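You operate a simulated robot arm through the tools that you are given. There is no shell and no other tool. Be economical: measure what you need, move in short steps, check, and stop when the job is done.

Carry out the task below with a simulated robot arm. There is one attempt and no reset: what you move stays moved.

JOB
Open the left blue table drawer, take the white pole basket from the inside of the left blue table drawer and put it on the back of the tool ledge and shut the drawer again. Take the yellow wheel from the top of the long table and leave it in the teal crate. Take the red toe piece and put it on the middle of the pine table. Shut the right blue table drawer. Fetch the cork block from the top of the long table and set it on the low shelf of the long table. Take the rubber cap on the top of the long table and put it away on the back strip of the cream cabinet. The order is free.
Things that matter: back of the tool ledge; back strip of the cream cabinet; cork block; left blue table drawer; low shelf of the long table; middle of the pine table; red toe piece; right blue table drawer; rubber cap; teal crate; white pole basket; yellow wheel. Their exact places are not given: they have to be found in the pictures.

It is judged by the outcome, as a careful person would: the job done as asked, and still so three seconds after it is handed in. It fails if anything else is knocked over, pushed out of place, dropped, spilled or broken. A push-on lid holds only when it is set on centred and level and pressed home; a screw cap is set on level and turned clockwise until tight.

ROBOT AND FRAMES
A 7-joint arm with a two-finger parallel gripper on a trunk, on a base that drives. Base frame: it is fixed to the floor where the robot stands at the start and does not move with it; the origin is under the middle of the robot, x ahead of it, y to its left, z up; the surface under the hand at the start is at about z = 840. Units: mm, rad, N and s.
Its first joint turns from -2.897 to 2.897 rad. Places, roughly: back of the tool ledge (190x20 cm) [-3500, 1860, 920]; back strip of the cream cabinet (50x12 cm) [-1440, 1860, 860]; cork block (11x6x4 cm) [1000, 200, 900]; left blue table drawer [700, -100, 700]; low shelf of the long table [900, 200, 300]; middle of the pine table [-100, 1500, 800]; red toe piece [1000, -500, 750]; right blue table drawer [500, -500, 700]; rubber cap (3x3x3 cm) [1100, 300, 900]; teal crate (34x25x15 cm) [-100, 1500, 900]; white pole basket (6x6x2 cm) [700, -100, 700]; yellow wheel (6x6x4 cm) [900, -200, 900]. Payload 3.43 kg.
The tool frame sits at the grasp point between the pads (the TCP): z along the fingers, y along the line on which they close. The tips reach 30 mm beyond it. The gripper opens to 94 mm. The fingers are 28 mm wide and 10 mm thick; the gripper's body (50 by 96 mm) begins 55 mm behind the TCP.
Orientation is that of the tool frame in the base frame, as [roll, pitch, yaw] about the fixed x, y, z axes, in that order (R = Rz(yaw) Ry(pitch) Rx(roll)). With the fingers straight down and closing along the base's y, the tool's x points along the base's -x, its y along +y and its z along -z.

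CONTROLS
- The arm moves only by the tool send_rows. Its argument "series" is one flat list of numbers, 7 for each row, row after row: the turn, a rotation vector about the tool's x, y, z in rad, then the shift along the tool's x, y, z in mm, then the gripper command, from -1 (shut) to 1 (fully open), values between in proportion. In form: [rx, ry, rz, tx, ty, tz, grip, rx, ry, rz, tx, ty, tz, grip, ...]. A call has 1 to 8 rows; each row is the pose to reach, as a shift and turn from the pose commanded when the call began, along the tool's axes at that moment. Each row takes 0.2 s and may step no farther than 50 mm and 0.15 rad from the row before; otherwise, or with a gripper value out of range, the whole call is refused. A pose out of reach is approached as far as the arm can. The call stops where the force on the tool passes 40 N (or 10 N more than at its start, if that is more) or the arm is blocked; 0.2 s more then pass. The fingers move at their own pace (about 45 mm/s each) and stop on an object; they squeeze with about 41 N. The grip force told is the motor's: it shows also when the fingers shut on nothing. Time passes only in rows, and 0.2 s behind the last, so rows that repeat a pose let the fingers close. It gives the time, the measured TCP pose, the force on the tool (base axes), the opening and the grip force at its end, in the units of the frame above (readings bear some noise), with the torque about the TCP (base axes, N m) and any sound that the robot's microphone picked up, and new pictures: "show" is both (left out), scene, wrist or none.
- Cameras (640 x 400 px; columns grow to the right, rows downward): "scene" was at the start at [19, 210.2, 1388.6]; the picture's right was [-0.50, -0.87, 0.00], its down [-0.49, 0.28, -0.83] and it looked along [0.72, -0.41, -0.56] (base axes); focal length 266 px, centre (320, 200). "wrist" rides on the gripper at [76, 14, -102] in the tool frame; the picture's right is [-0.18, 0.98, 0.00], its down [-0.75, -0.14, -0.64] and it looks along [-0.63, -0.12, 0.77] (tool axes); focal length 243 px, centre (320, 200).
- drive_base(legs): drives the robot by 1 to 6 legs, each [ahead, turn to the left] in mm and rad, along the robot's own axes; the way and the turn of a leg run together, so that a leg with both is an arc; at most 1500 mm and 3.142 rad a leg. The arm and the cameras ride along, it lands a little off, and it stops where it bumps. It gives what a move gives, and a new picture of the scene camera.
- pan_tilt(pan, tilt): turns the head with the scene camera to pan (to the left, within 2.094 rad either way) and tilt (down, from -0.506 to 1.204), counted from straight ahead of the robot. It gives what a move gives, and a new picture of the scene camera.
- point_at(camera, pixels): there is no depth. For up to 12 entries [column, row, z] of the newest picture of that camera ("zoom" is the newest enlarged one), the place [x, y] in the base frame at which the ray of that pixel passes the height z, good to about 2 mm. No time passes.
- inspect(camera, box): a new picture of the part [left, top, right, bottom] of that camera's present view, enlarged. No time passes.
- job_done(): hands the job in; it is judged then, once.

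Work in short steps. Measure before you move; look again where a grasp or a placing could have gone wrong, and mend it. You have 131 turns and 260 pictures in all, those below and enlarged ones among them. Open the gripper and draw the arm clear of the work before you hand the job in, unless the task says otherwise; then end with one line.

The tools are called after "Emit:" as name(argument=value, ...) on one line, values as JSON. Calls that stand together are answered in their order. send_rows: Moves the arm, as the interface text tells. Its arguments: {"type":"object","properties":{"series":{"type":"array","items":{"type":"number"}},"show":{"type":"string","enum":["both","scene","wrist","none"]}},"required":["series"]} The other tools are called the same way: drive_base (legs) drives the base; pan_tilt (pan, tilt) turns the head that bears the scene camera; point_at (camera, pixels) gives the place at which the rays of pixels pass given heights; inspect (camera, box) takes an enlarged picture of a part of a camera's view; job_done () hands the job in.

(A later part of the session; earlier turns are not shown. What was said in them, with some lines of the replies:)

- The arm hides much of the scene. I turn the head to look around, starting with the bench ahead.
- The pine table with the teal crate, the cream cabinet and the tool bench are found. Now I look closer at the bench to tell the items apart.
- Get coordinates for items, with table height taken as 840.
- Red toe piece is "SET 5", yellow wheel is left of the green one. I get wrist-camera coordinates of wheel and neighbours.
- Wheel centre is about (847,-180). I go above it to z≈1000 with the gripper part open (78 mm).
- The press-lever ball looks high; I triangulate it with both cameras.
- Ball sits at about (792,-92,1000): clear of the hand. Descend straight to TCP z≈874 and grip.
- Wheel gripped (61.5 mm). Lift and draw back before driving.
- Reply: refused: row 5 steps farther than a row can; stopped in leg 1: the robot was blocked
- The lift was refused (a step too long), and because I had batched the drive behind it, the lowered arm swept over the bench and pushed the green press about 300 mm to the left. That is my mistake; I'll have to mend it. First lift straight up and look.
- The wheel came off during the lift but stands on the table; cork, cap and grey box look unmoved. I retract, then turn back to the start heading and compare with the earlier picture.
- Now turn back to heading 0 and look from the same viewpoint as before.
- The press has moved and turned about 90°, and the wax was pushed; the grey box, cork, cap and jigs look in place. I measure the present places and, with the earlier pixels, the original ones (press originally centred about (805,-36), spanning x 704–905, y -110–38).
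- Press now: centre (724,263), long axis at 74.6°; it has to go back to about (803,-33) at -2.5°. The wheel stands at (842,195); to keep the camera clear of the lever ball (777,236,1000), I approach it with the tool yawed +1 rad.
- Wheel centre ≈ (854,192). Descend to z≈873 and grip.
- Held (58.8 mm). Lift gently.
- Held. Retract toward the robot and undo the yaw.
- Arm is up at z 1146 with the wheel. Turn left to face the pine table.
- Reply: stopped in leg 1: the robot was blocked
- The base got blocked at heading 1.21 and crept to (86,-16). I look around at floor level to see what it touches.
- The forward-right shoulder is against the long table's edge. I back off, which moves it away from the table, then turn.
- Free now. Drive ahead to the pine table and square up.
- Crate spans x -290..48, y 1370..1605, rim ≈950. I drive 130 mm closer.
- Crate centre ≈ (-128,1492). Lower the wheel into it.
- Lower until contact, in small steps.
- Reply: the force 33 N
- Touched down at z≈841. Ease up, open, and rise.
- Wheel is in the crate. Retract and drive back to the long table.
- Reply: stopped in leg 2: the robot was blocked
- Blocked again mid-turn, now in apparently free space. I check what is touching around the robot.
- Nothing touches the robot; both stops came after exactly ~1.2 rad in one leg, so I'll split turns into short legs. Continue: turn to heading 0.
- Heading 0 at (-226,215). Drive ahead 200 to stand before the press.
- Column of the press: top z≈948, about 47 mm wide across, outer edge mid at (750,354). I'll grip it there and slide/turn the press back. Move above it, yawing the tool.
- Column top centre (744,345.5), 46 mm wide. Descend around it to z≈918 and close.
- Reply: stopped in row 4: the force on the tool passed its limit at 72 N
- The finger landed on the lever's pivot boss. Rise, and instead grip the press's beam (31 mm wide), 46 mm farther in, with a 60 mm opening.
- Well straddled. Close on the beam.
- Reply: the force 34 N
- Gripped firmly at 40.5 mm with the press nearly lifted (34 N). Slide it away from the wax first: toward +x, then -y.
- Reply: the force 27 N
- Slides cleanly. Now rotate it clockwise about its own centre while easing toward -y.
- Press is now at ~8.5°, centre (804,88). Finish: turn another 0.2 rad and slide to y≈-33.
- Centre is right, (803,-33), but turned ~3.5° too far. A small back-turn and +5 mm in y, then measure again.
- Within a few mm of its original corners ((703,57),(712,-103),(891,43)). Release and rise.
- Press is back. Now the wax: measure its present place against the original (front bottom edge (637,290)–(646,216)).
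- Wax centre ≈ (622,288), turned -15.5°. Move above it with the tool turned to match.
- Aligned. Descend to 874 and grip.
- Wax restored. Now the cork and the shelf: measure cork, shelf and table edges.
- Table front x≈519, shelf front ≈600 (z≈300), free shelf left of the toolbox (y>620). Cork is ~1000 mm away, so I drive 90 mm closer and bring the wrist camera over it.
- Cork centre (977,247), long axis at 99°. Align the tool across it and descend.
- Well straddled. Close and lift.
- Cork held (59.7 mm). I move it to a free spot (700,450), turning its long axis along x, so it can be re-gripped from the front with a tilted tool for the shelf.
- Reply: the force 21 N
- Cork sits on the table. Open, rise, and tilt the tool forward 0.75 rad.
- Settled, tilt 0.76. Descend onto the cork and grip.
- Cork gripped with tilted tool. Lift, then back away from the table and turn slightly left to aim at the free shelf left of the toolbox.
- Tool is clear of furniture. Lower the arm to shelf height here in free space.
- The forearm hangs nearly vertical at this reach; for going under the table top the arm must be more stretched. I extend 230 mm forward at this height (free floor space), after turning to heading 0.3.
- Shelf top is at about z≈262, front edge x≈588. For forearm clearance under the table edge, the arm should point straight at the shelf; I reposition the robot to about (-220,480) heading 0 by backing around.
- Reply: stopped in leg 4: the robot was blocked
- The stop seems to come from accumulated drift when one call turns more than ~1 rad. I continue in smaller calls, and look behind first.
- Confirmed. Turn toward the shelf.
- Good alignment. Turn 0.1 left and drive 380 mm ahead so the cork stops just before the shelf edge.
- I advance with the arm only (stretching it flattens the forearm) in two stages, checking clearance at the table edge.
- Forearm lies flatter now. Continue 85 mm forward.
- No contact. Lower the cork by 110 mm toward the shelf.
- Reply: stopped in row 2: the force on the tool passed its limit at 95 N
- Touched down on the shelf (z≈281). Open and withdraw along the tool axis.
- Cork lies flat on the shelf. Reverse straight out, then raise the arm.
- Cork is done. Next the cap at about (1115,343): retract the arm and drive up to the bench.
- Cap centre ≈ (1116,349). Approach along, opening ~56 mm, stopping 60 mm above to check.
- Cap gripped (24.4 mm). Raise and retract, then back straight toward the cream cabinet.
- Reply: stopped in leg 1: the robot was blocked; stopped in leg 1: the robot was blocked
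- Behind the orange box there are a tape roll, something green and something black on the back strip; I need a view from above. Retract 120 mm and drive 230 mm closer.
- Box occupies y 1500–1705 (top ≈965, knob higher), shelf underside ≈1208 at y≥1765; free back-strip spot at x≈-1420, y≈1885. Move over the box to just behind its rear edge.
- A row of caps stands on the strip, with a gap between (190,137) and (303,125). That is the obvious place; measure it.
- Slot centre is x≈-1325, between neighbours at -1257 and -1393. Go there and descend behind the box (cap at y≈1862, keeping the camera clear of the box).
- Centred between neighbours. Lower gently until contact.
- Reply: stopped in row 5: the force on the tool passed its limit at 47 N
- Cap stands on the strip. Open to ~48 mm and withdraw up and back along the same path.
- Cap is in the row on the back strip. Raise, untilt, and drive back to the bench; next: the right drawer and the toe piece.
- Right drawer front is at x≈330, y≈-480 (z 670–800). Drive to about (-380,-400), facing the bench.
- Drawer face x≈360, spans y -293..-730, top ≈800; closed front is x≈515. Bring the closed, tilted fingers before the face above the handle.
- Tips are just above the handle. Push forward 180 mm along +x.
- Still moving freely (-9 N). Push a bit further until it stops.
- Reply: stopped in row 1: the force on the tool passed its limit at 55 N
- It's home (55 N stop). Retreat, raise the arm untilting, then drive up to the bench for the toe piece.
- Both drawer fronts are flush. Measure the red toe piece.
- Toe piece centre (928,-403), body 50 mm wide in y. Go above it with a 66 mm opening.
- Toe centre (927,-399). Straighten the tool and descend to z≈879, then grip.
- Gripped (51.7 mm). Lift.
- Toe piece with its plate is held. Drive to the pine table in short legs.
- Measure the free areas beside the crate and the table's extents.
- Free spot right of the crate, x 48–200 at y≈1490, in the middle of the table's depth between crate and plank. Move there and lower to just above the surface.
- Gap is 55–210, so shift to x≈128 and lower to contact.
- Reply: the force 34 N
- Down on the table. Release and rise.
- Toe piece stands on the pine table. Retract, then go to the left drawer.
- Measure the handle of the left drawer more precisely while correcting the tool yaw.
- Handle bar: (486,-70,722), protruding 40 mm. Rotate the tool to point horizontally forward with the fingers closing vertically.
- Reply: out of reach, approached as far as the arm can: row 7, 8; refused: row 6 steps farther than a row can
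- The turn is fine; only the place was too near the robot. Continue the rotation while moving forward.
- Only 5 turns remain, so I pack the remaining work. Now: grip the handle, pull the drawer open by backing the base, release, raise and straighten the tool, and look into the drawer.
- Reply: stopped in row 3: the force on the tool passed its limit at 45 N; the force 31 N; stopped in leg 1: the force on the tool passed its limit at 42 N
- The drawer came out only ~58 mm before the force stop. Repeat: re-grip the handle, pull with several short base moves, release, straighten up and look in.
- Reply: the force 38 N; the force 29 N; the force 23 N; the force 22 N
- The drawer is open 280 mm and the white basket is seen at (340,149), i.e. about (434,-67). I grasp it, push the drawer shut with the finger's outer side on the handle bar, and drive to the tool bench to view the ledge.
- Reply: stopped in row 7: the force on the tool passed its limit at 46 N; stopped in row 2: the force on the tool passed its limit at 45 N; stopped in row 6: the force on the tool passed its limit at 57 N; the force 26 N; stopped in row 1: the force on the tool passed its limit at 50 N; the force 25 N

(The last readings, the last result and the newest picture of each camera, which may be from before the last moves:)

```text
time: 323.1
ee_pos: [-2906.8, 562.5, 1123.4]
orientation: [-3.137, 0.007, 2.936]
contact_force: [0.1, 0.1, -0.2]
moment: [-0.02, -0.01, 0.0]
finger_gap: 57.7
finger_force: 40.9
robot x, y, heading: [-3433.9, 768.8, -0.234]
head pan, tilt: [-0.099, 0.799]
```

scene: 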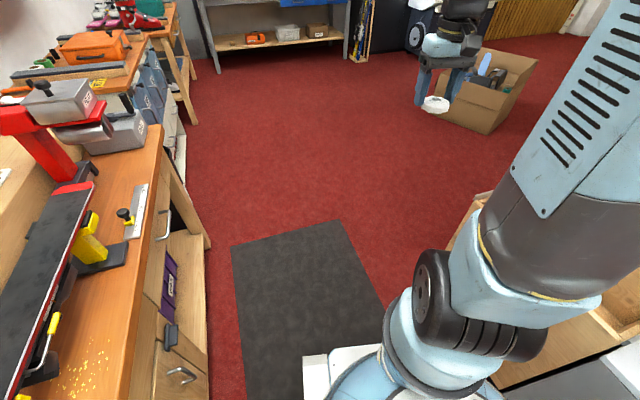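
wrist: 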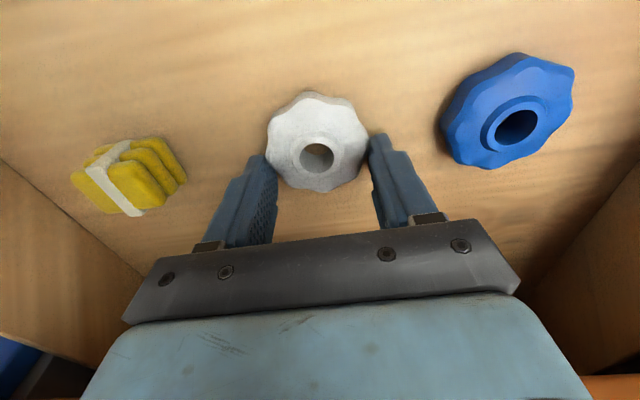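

Emit:
drive_base(legs=[[0, 0.9]])

Emit:
drive_base(legs=[[0, 0.9]])

Emit:
pan_tilt(pan=0, tilt=0.5)

Emit:
inspect(camera="wrist", box=[0, 0, 640, 400])

Emit:
point_at(camera="scene", pixels=[[200, 120, 920], [320, 120, 920], [440, 120, 920], [200, 160, 920], [320, 160, 920], [440, 160, 920], [200, 200, 840], [320, 200, 840], [440, 200, 840], [320, 140, 920], [320, 240, 840], [320, 160, 840]])

```text
time: 326.1
ee_pos: [-2941.7, 1050.7, 1123.8]
orientation: [-3.135, 0.009, -2.454]
contact_force: [0.4, -1.2, -0.2]
moment: [0.05, 0.01, -0.02]
finger_gap: 57.7
finger_force: 41.6
robot x, y, heading: [-3400.5, 721.1, 0.658]
head pan, tilt: [-0.099, 0.799]
```

scene: 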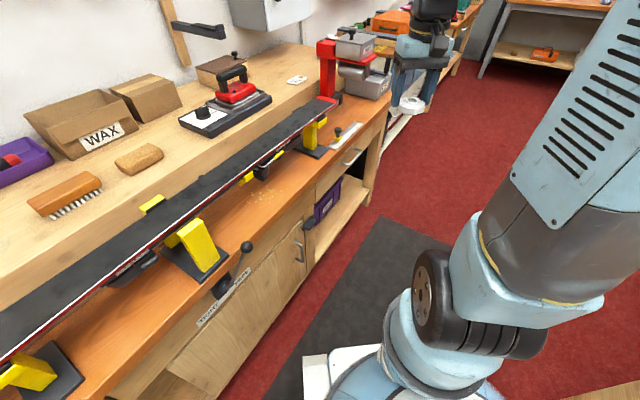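

```text
time: 329.4
ee_pos: [-3380.1, 1287.7, 1126.5]
orientation: [-3.135, 0.006, -1.54]
contact_force: [1.0, -0.3, -0.9]
moment: [0.01, 0.07, -0.04]
finger_gap: 57.9
finger_force: 40.8
robot x, y, heading: [-3339.0, 724.1, 1.563]
head pan, tilt: [-0.099, 0.799]
stopped in leg 1: the robot was blocked; the commanded pose is now the measured one
```

scene: 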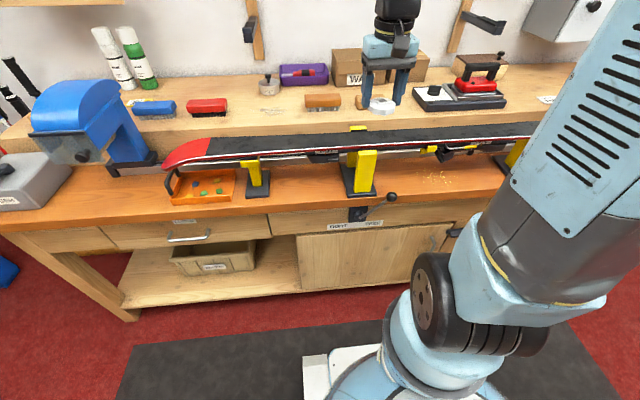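

```text
time: 330.2
ee_pos: [-3380.4, 1287.6, 1125.8]
orientation: [-3.137, 0.007, -1.539]
contact_force: [-0.4, -0.3, 0.0]
moment: [0.0, 0.01, 0.01]
finger_gap: 58.0
finger_force: 40.6
robot x, y, heading: [-3347.6, 728.8, 1.561]
head pan, tilt: [0.0, 0.499]
```

scene: 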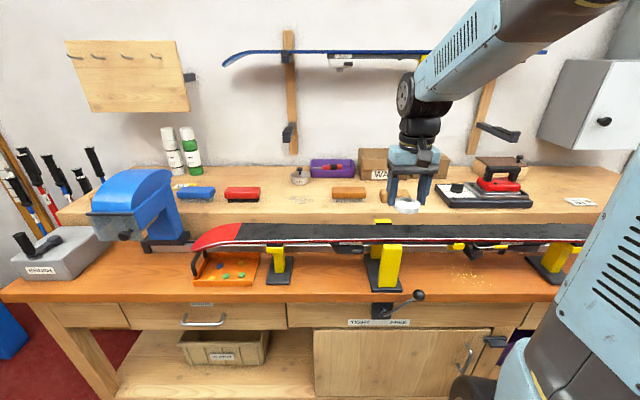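

```text
1.00 times, centred on (320, 200) of wrist (not enlarged: the box is as wide or as high as the picture)
```

zoom: 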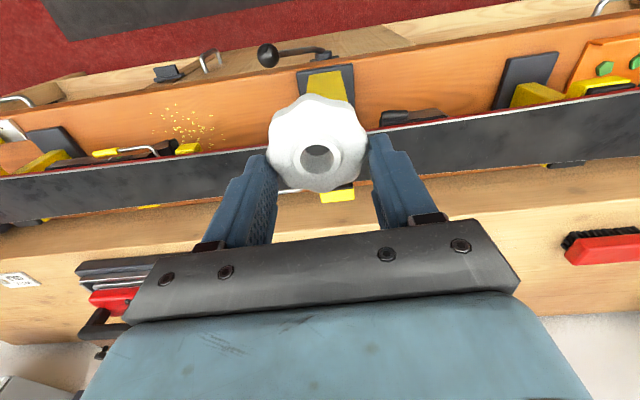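

```text
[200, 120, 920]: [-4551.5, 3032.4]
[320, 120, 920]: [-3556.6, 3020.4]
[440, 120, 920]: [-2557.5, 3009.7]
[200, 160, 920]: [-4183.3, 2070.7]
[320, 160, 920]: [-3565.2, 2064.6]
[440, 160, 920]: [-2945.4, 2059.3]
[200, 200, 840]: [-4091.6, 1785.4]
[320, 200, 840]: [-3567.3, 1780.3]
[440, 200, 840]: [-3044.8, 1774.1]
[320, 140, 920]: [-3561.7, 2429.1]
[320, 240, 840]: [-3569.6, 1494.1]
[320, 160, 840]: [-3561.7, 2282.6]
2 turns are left
```

Basket is in hand and the drawer is shut. The free part of the ledge's back lies behind the red brush (scene (250,178), about x≈-3860). I move the robot left in front of it and bring the hand near, then look.

Emit:
drive_base(legs=[[-150, 0], [0, 0.55]])

Emit:
drive_base(legs=[[0, 0.55], [520, 0]])

Emit:
drive_base(legs=[[0, -0.55]])

Emit:
drive_base(legs=[[0, -0.55], [60, 0]])

Emit:
send_rows(series=[0, 0, 0, -31, 0, 0, -1, 0, 0, 0, -62, 0, 0, -1, 0, 0, 0, -93, 0, 0, -1, 0, 0, 0, -124, 0, 0, -1, 0, 0, 0, -155, 0, 0, -1, 0, 0, 0, -186, 0, 0, -1, 0, 0, 0, -217, 0, 0, -1, 0, 0, 0, -250, 0, 0, -1])

Emit:
point_at(camera="wrist", pixels=[[320, 100, 920], [320, 140, 920], [200, 100, 920], [440, 100, 920], [200, 140, 920], [440, 140, 920], [320, 60, 920], [100, 140, 920], [540, 140, 920], [320, 200, 920], [100, 200, 920], [540, 200, 920]])

Emit:
point_at(camera="scene", pixels=[[200, 180, 920], [320, 180, 920], [440, 180, 920], [200, 160, 920], [320, 160, 920], [440, 160, 920], [200, 200, 920], [320, 200, 920], [440, 200, 920], [320, 220, 920], [100, 180, 920], [540, 180, 920]])

```text
time: 331.7
ee_pos: [-3381.2, 1146.0, 1127.7]
orientation: [-3.136, 0.009, -1.539]
contact_force: [0.5, 0.0, -0.4]
moment: [0.03, -0.01, 0.01]
finger_gap: 57.7
finger_force: 41.4
robot x, y, heading: [-3347.1, 587.2, 1.561]
head pan, tilt: [0.0, 0.499]
stopped in leg 1: the robot was blocked; the commanded pose is now the measured one
```

scene: 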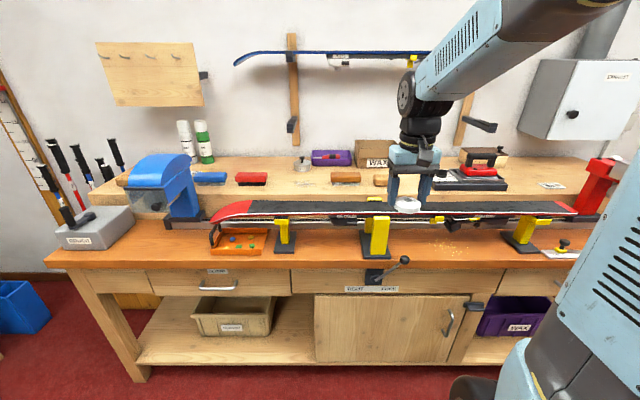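

```text
time: 333.1
ee_pos: [-3526.5, 1151.1, 1126.6]
orientation: [-3.134, 0.01, -1.284]
contact_force: [0.6, 0.5, -0.1]
moment: [-0.02, 0.08, -0.02]
finger_gap: 57.9
finger_force: 40.9
robot x, y, heading: [-3343.5, 620.5, 1.692]
head pan, tilt: [0.0, 0.499]
stopped in leg 1: the robot was blocked; the commanded pose is now the measured one
```

scene: 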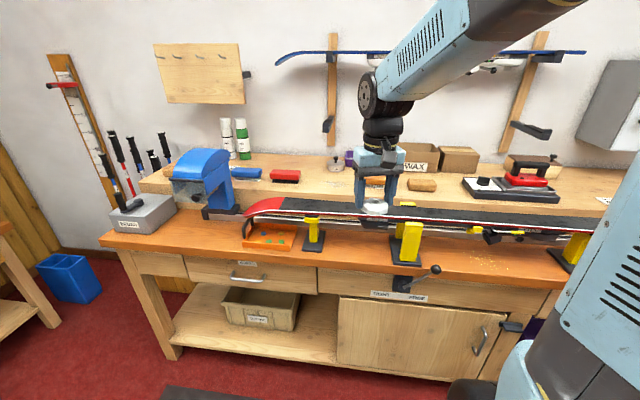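

```text
time: 335.4
ee_pos: [-3216.2, 1187.2, 1128.5]
orientation: [-3.134, 0.009, -1.831]
contact_force: [-1.8, 1.2, -0.5]
moment: [-0.06, -0.07, 0.02]
finger_gap: 57.7
finger_force: 40.7
robot x, y, heading: [-3360.0, 648.9, 1.269]
head pan, tilt: [0.0, 0.499]
stopped in leg 1: the robot was blocked; the commanded pose is now the measured one
```

scene: 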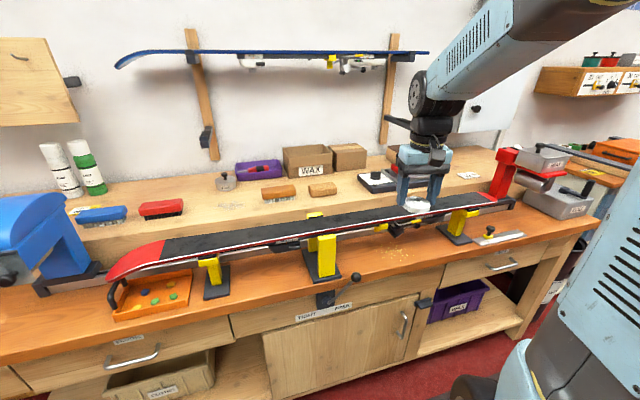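

```text
time: 338.1
ee_pos: [-2909.1, 1068.5, 1127.5]
orientation: [-3.137, 0.007, -2.386]
contact_force: [-0.2, -0.4, 0.4]
moment: [0.05, 0.03, 0.02]
finger_gap: 57.9
finger_force: 41.4
robot x, y, heading: [-3340.0, 714.6, 0.722]
head pan, tilt: [0.0, 0.499]
```

scene: 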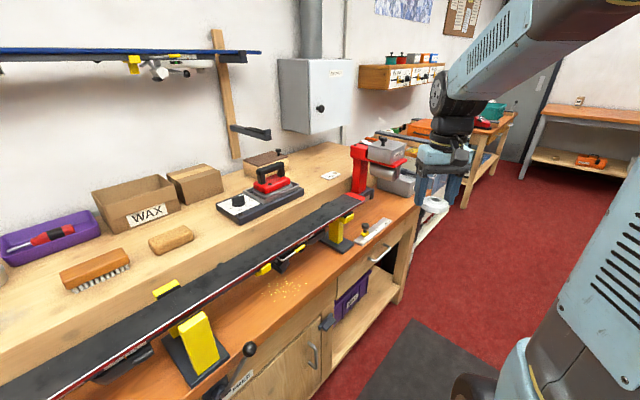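

```text
time: 339.9
ee_pos: [-2725.9, 1239.8, 1132.4]
orientation: [-3.134, 0.008, -2.388]
contact_force: [-1.1, 0.2, 0.1]
moment: [0.03, 0.0, -0.01]
finger_gap: 57.9
finger_force: 40.9
robot x, y, heading: [-3340.8, 718.3, 0.721]
head pan, tilt: [0.0, 0.499]
```

scene: 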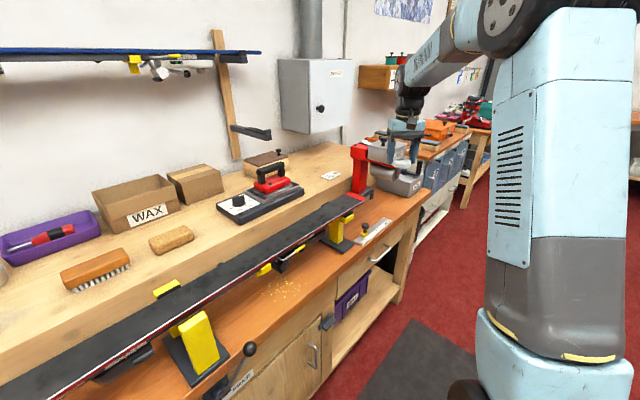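
wrist: 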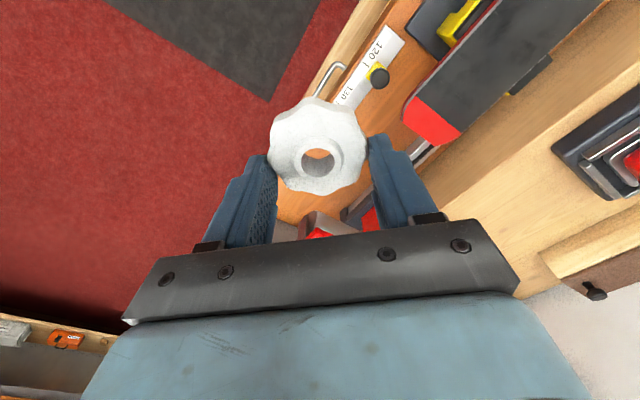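

```text
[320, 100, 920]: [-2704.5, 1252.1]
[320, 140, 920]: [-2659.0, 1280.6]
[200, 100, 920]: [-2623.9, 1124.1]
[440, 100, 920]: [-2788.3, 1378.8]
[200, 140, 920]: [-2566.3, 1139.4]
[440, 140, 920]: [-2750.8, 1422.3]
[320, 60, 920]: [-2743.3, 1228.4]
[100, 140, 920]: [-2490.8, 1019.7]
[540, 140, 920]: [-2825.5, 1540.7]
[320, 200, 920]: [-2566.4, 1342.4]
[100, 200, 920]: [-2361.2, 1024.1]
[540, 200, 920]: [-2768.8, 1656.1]
```

```text
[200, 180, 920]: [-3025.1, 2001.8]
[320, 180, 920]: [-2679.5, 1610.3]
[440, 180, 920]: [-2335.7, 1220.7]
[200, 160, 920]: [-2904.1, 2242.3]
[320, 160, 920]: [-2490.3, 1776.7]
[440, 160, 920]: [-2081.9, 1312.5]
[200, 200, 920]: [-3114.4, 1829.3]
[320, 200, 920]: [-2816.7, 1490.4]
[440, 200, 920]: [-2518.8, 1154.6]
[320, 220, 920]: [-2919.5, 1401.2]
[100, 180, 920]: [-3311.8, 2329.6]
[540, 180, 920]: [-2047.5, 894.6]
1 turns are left
```

This is the last turn. The rear was truly blocked by the counter behind, so I turn left here, drive close, reach over to the free part of the ledge's back, set the basket down until contact, release, draw back and hand in.

Emit:
send_rows(series=[0, 0, 0, 30, 0, -12, -1, 0, 0, 0, 60, 0, -24, -1, 0, 0, 0, 90, 0, -36, -1, 0, 0, 0, 120, 0, -48, -1, 0, 0, 0, 150, 0, -60, -1], show="none")

Emit:
drive_base(legs=[[0, 0.61]])

Emit:
drive_base(legs=[[0, 0.61]])

Emit:
drive_base(legs=[[215, 0]])

Emit:
send_rows(series=[0, -0.0375, 0, -44, 12, 0, -1, 0, -0.075, 0, -88, 24, 0, -1, 0, -0.1125, 0, -132, 36, 0, -1, 0, -0.15, 0, -176, 47.5, 0, -1, 0, -0.1875, 0, -219, 59, 0, -1, 0, -0.225, 0, -263, 71, 0, -1, 0, -0.2625, 0, -307, 83, 0, -1, 0, -0.3, 0, -351, 95, 0, -1], show="none")

Emit:
send_rows(series=[0, 0, 0, 13.3, 0, 43, -1, 0, 0, 0, 26.6, 0, 86, -1, 0, 0, 0, 39.9, 0, 129, -1, 0, 0, 0, 53.2, 0, 172, -1], show="none")

Emit:
send_rows(series=[0, 0, 0, 4.4, 0, 14.3, -1, 0, 0, 0, 7.4, 0, 23.9, -1, 0, 0, 0, 9.2, 0, 29.6, -1, 0, 0, 0, 11, 0, 35.3, -1, 0, 0, 0, 12.7, 0, 41, -1, 0, 0, 0, 14.5, 0, 46.8, -1, 0, 0, 0, 16.3, 0, 52.5, -1, 0, 0, 0, 19.8, 0, 64, -1], show="none")

Emit:
send_rows(series=[0, 0, 0, 0, 0, 0, 0.75, 0, 0, 0, 0, 0, 0, 0.75, 0, 0, 0, 0, 0, 0, 0.75, 0, 0, 0, -13.3, 0, -43, 0.75, 0, 0, 0, -26.6, 0, -86, 0.75, 0, 0, 0, -39.9, 0, -129, 0.75, 0, 0, 0, -53.2, 0, -172, 0.75, 0, 0, 0, -66, 0, -215, 0.75], show="none")

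Emit:
send_rows(series=[0, 0, 0, 45, 0, -14, 0.75, 0, 0, 0, 90, 0, -28, 0.75, 0, 0, 0, 135, 0, -42, 0.75, 0, 0, 0, 180, 0, -56, 0.75, 0, 0, 0, 225, 0, -70, 0.75], show="scene")

Emit:
job_done()

```text
time: 341.1
ee_pos: [-2835.9, 1138.3, 1190.4]
orientation: [-3.137, 0.007, -2.385]
contact_force: [0.5, -0.1, -0.9]
moment: [-0.02, 0.0, 0.04]
finger_gap: 57.8
finger_force: 41.3
robot x, y, heading: [-3342.8, 718.2, 0.725]
head pan, tilt: [0.0, 0.499]
```

```text
time: 343.3
ee_pos: [-3166.9, 1354.7, 1189.9]
orientation: [-3.136, 0.008, -1.78]
contact_force: [-0.4, -0.4, -0.4]
moment: [-0.01, 0.0, -0.01]
finger_gap: 57.8
finger_force: 41.1
robot x, y, heading: [-3296.0, 712.8, 1.328]
head pan, tilt: [0.0, 0.499]
```

scene: 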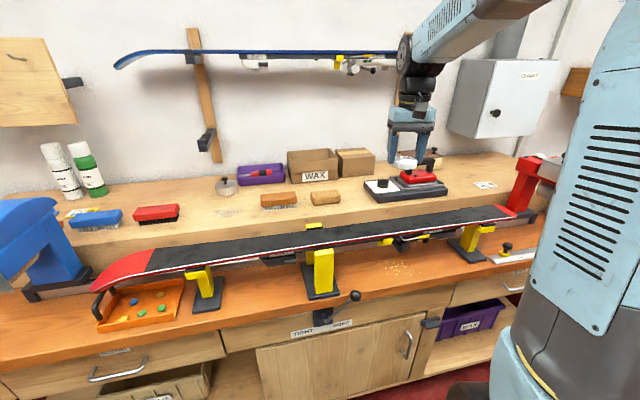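

```text
time: 345.6
ee_pos: [-3561.4, 1311.7, 1191.1]
orientation: [-3.136, 0.008, -1.167]
contact_force: [-0.2, -0.1, -0.2]
moment: [0.03, -0.01, -0.02]
finger_gap: 57.9
finger_force: 41.3
robot x, y, heading: [-3263.8, 720.0, 1.937]
head pan, tilt: [0.0, 0.499]
```

scene: 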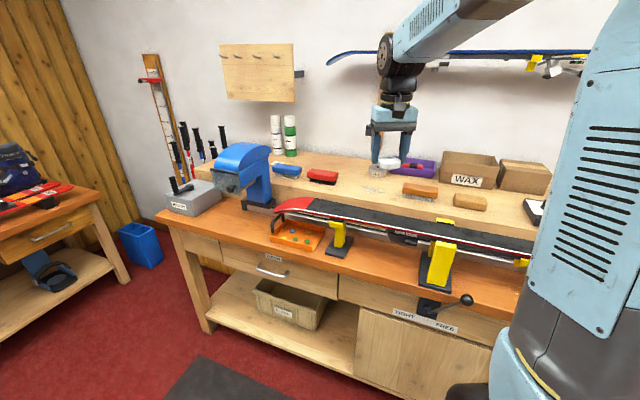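

```text
time: 347.4
ee_pos: [-3632.7, 1500.3, 1190.2]
orientation: [-3.135, 0.006, -1.169]
contact_force: [-0.3, -0.5, -1.1]
moment: [0.0, 0.02, 0.0]
finger_gap: 57.6
finger_force: 41.0
robot x, y, heading: [-3338.2, 913.8, 1.934]
head pan, tilt: [0.0, 0.499]
stopped in leg 1: the robot was blocked; the commanded pose is now the measured one
```

scene: 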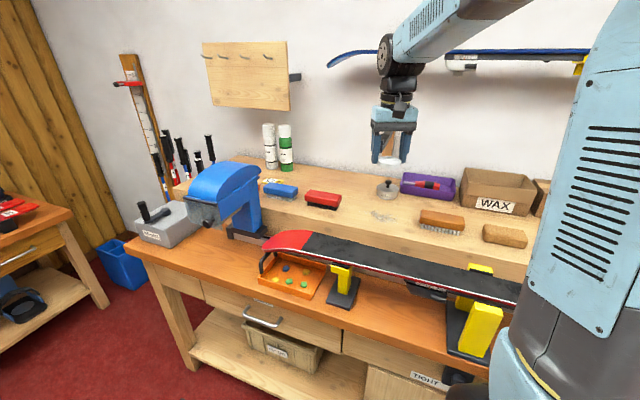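

```text
time: 349.1
ee_pos: [-3857.3, 1788.3, 1190.6]
orientation: [-3.135, 0.308, -1.169]
contact_force: [0.1, 0.5, 0.8]
moment: [-0.01, 0.06, 0.01]
finger_gap: 57.9
finger_force: 41.4
robot x, y, heading: [-3333.2, 914.8, 1.936]
head pan, tilt: [0.0, 0.499]
```

```text
time: 350.1
ee_pos: [-3857.7, 1788.7, 1012.8]
orientation: [-3.136, 0.309, -1.17]
contact_force: [-0.3, -0.2, -0.2]
moment: [0.03, 0.03, -0.01]
finger_gap: 57.8
finger_force: 41.0
robot x, y, heading: [-3333.2, 910.4, 1.937]
head pan, tilt: [0.0, 0.499]
```

```text
time: 352.0
ee_pos: [-3858.5, 1791.5, 952.8]
orientation: [-3.138, 0.319, -1.17]
contact_force: [-1.4, 1.1, 8.6]
moment: [-0.15, -0.06, -0.02]
finger_gap: 58.1
finger_force: 40.9
robot x, y, heading: [-3335.9, 910.0, 1.935]
head pan, tilt: [0.0, 0.499]
stopped in row 8: the force on the tool passed its limit at 45 N (the readings are from after the stop); the commanded pose is now the measured one
```

```text
time: 353.8
ee_pos: [-3860.9, 1785.6, 1177.3]
orientation: [-3.138, 0.317, -1.17]
contact_force: [-0.2, 0.6, -1.4]
moment: [-0.03, 0.0, 0.0]
finger_gap: 82.2
finger_force: 0.0
robot x, y, heading: [-3333.9, 908.4, 1.935]
head pan, tilt: [0.0, 0.499]
```

```text
time: 355.0
ee_pos: [-3766.4, 1571.2, 1172.2]
orientation: [-3.138, 0.314, -1.169]
contact_force: [-0.5, -0.3, -0.6]
moment: [0.0, -0.05, 0.0]
finger_gap: 82.1
finger_force: 0.0
robot x, y, heading: [-3334.8, 911.9, 1.942]
head pan, tilt: [0.0, 0.499]
```

scene: 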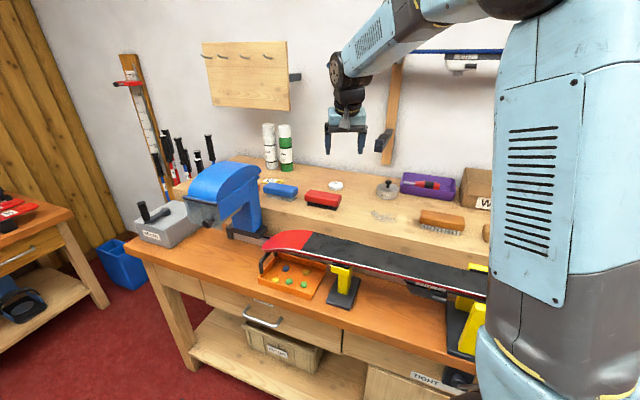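

```text
The job is handed in.
```

All six parts are done and handed in, but early on I swept the lowered arm across the bench, displacing the green press and the wax block; I put both back only to within several millimetres of where they were, by camera measurement, and the red toe piece stands right of the teal crate because the crate covers the exact middle of the pine table.
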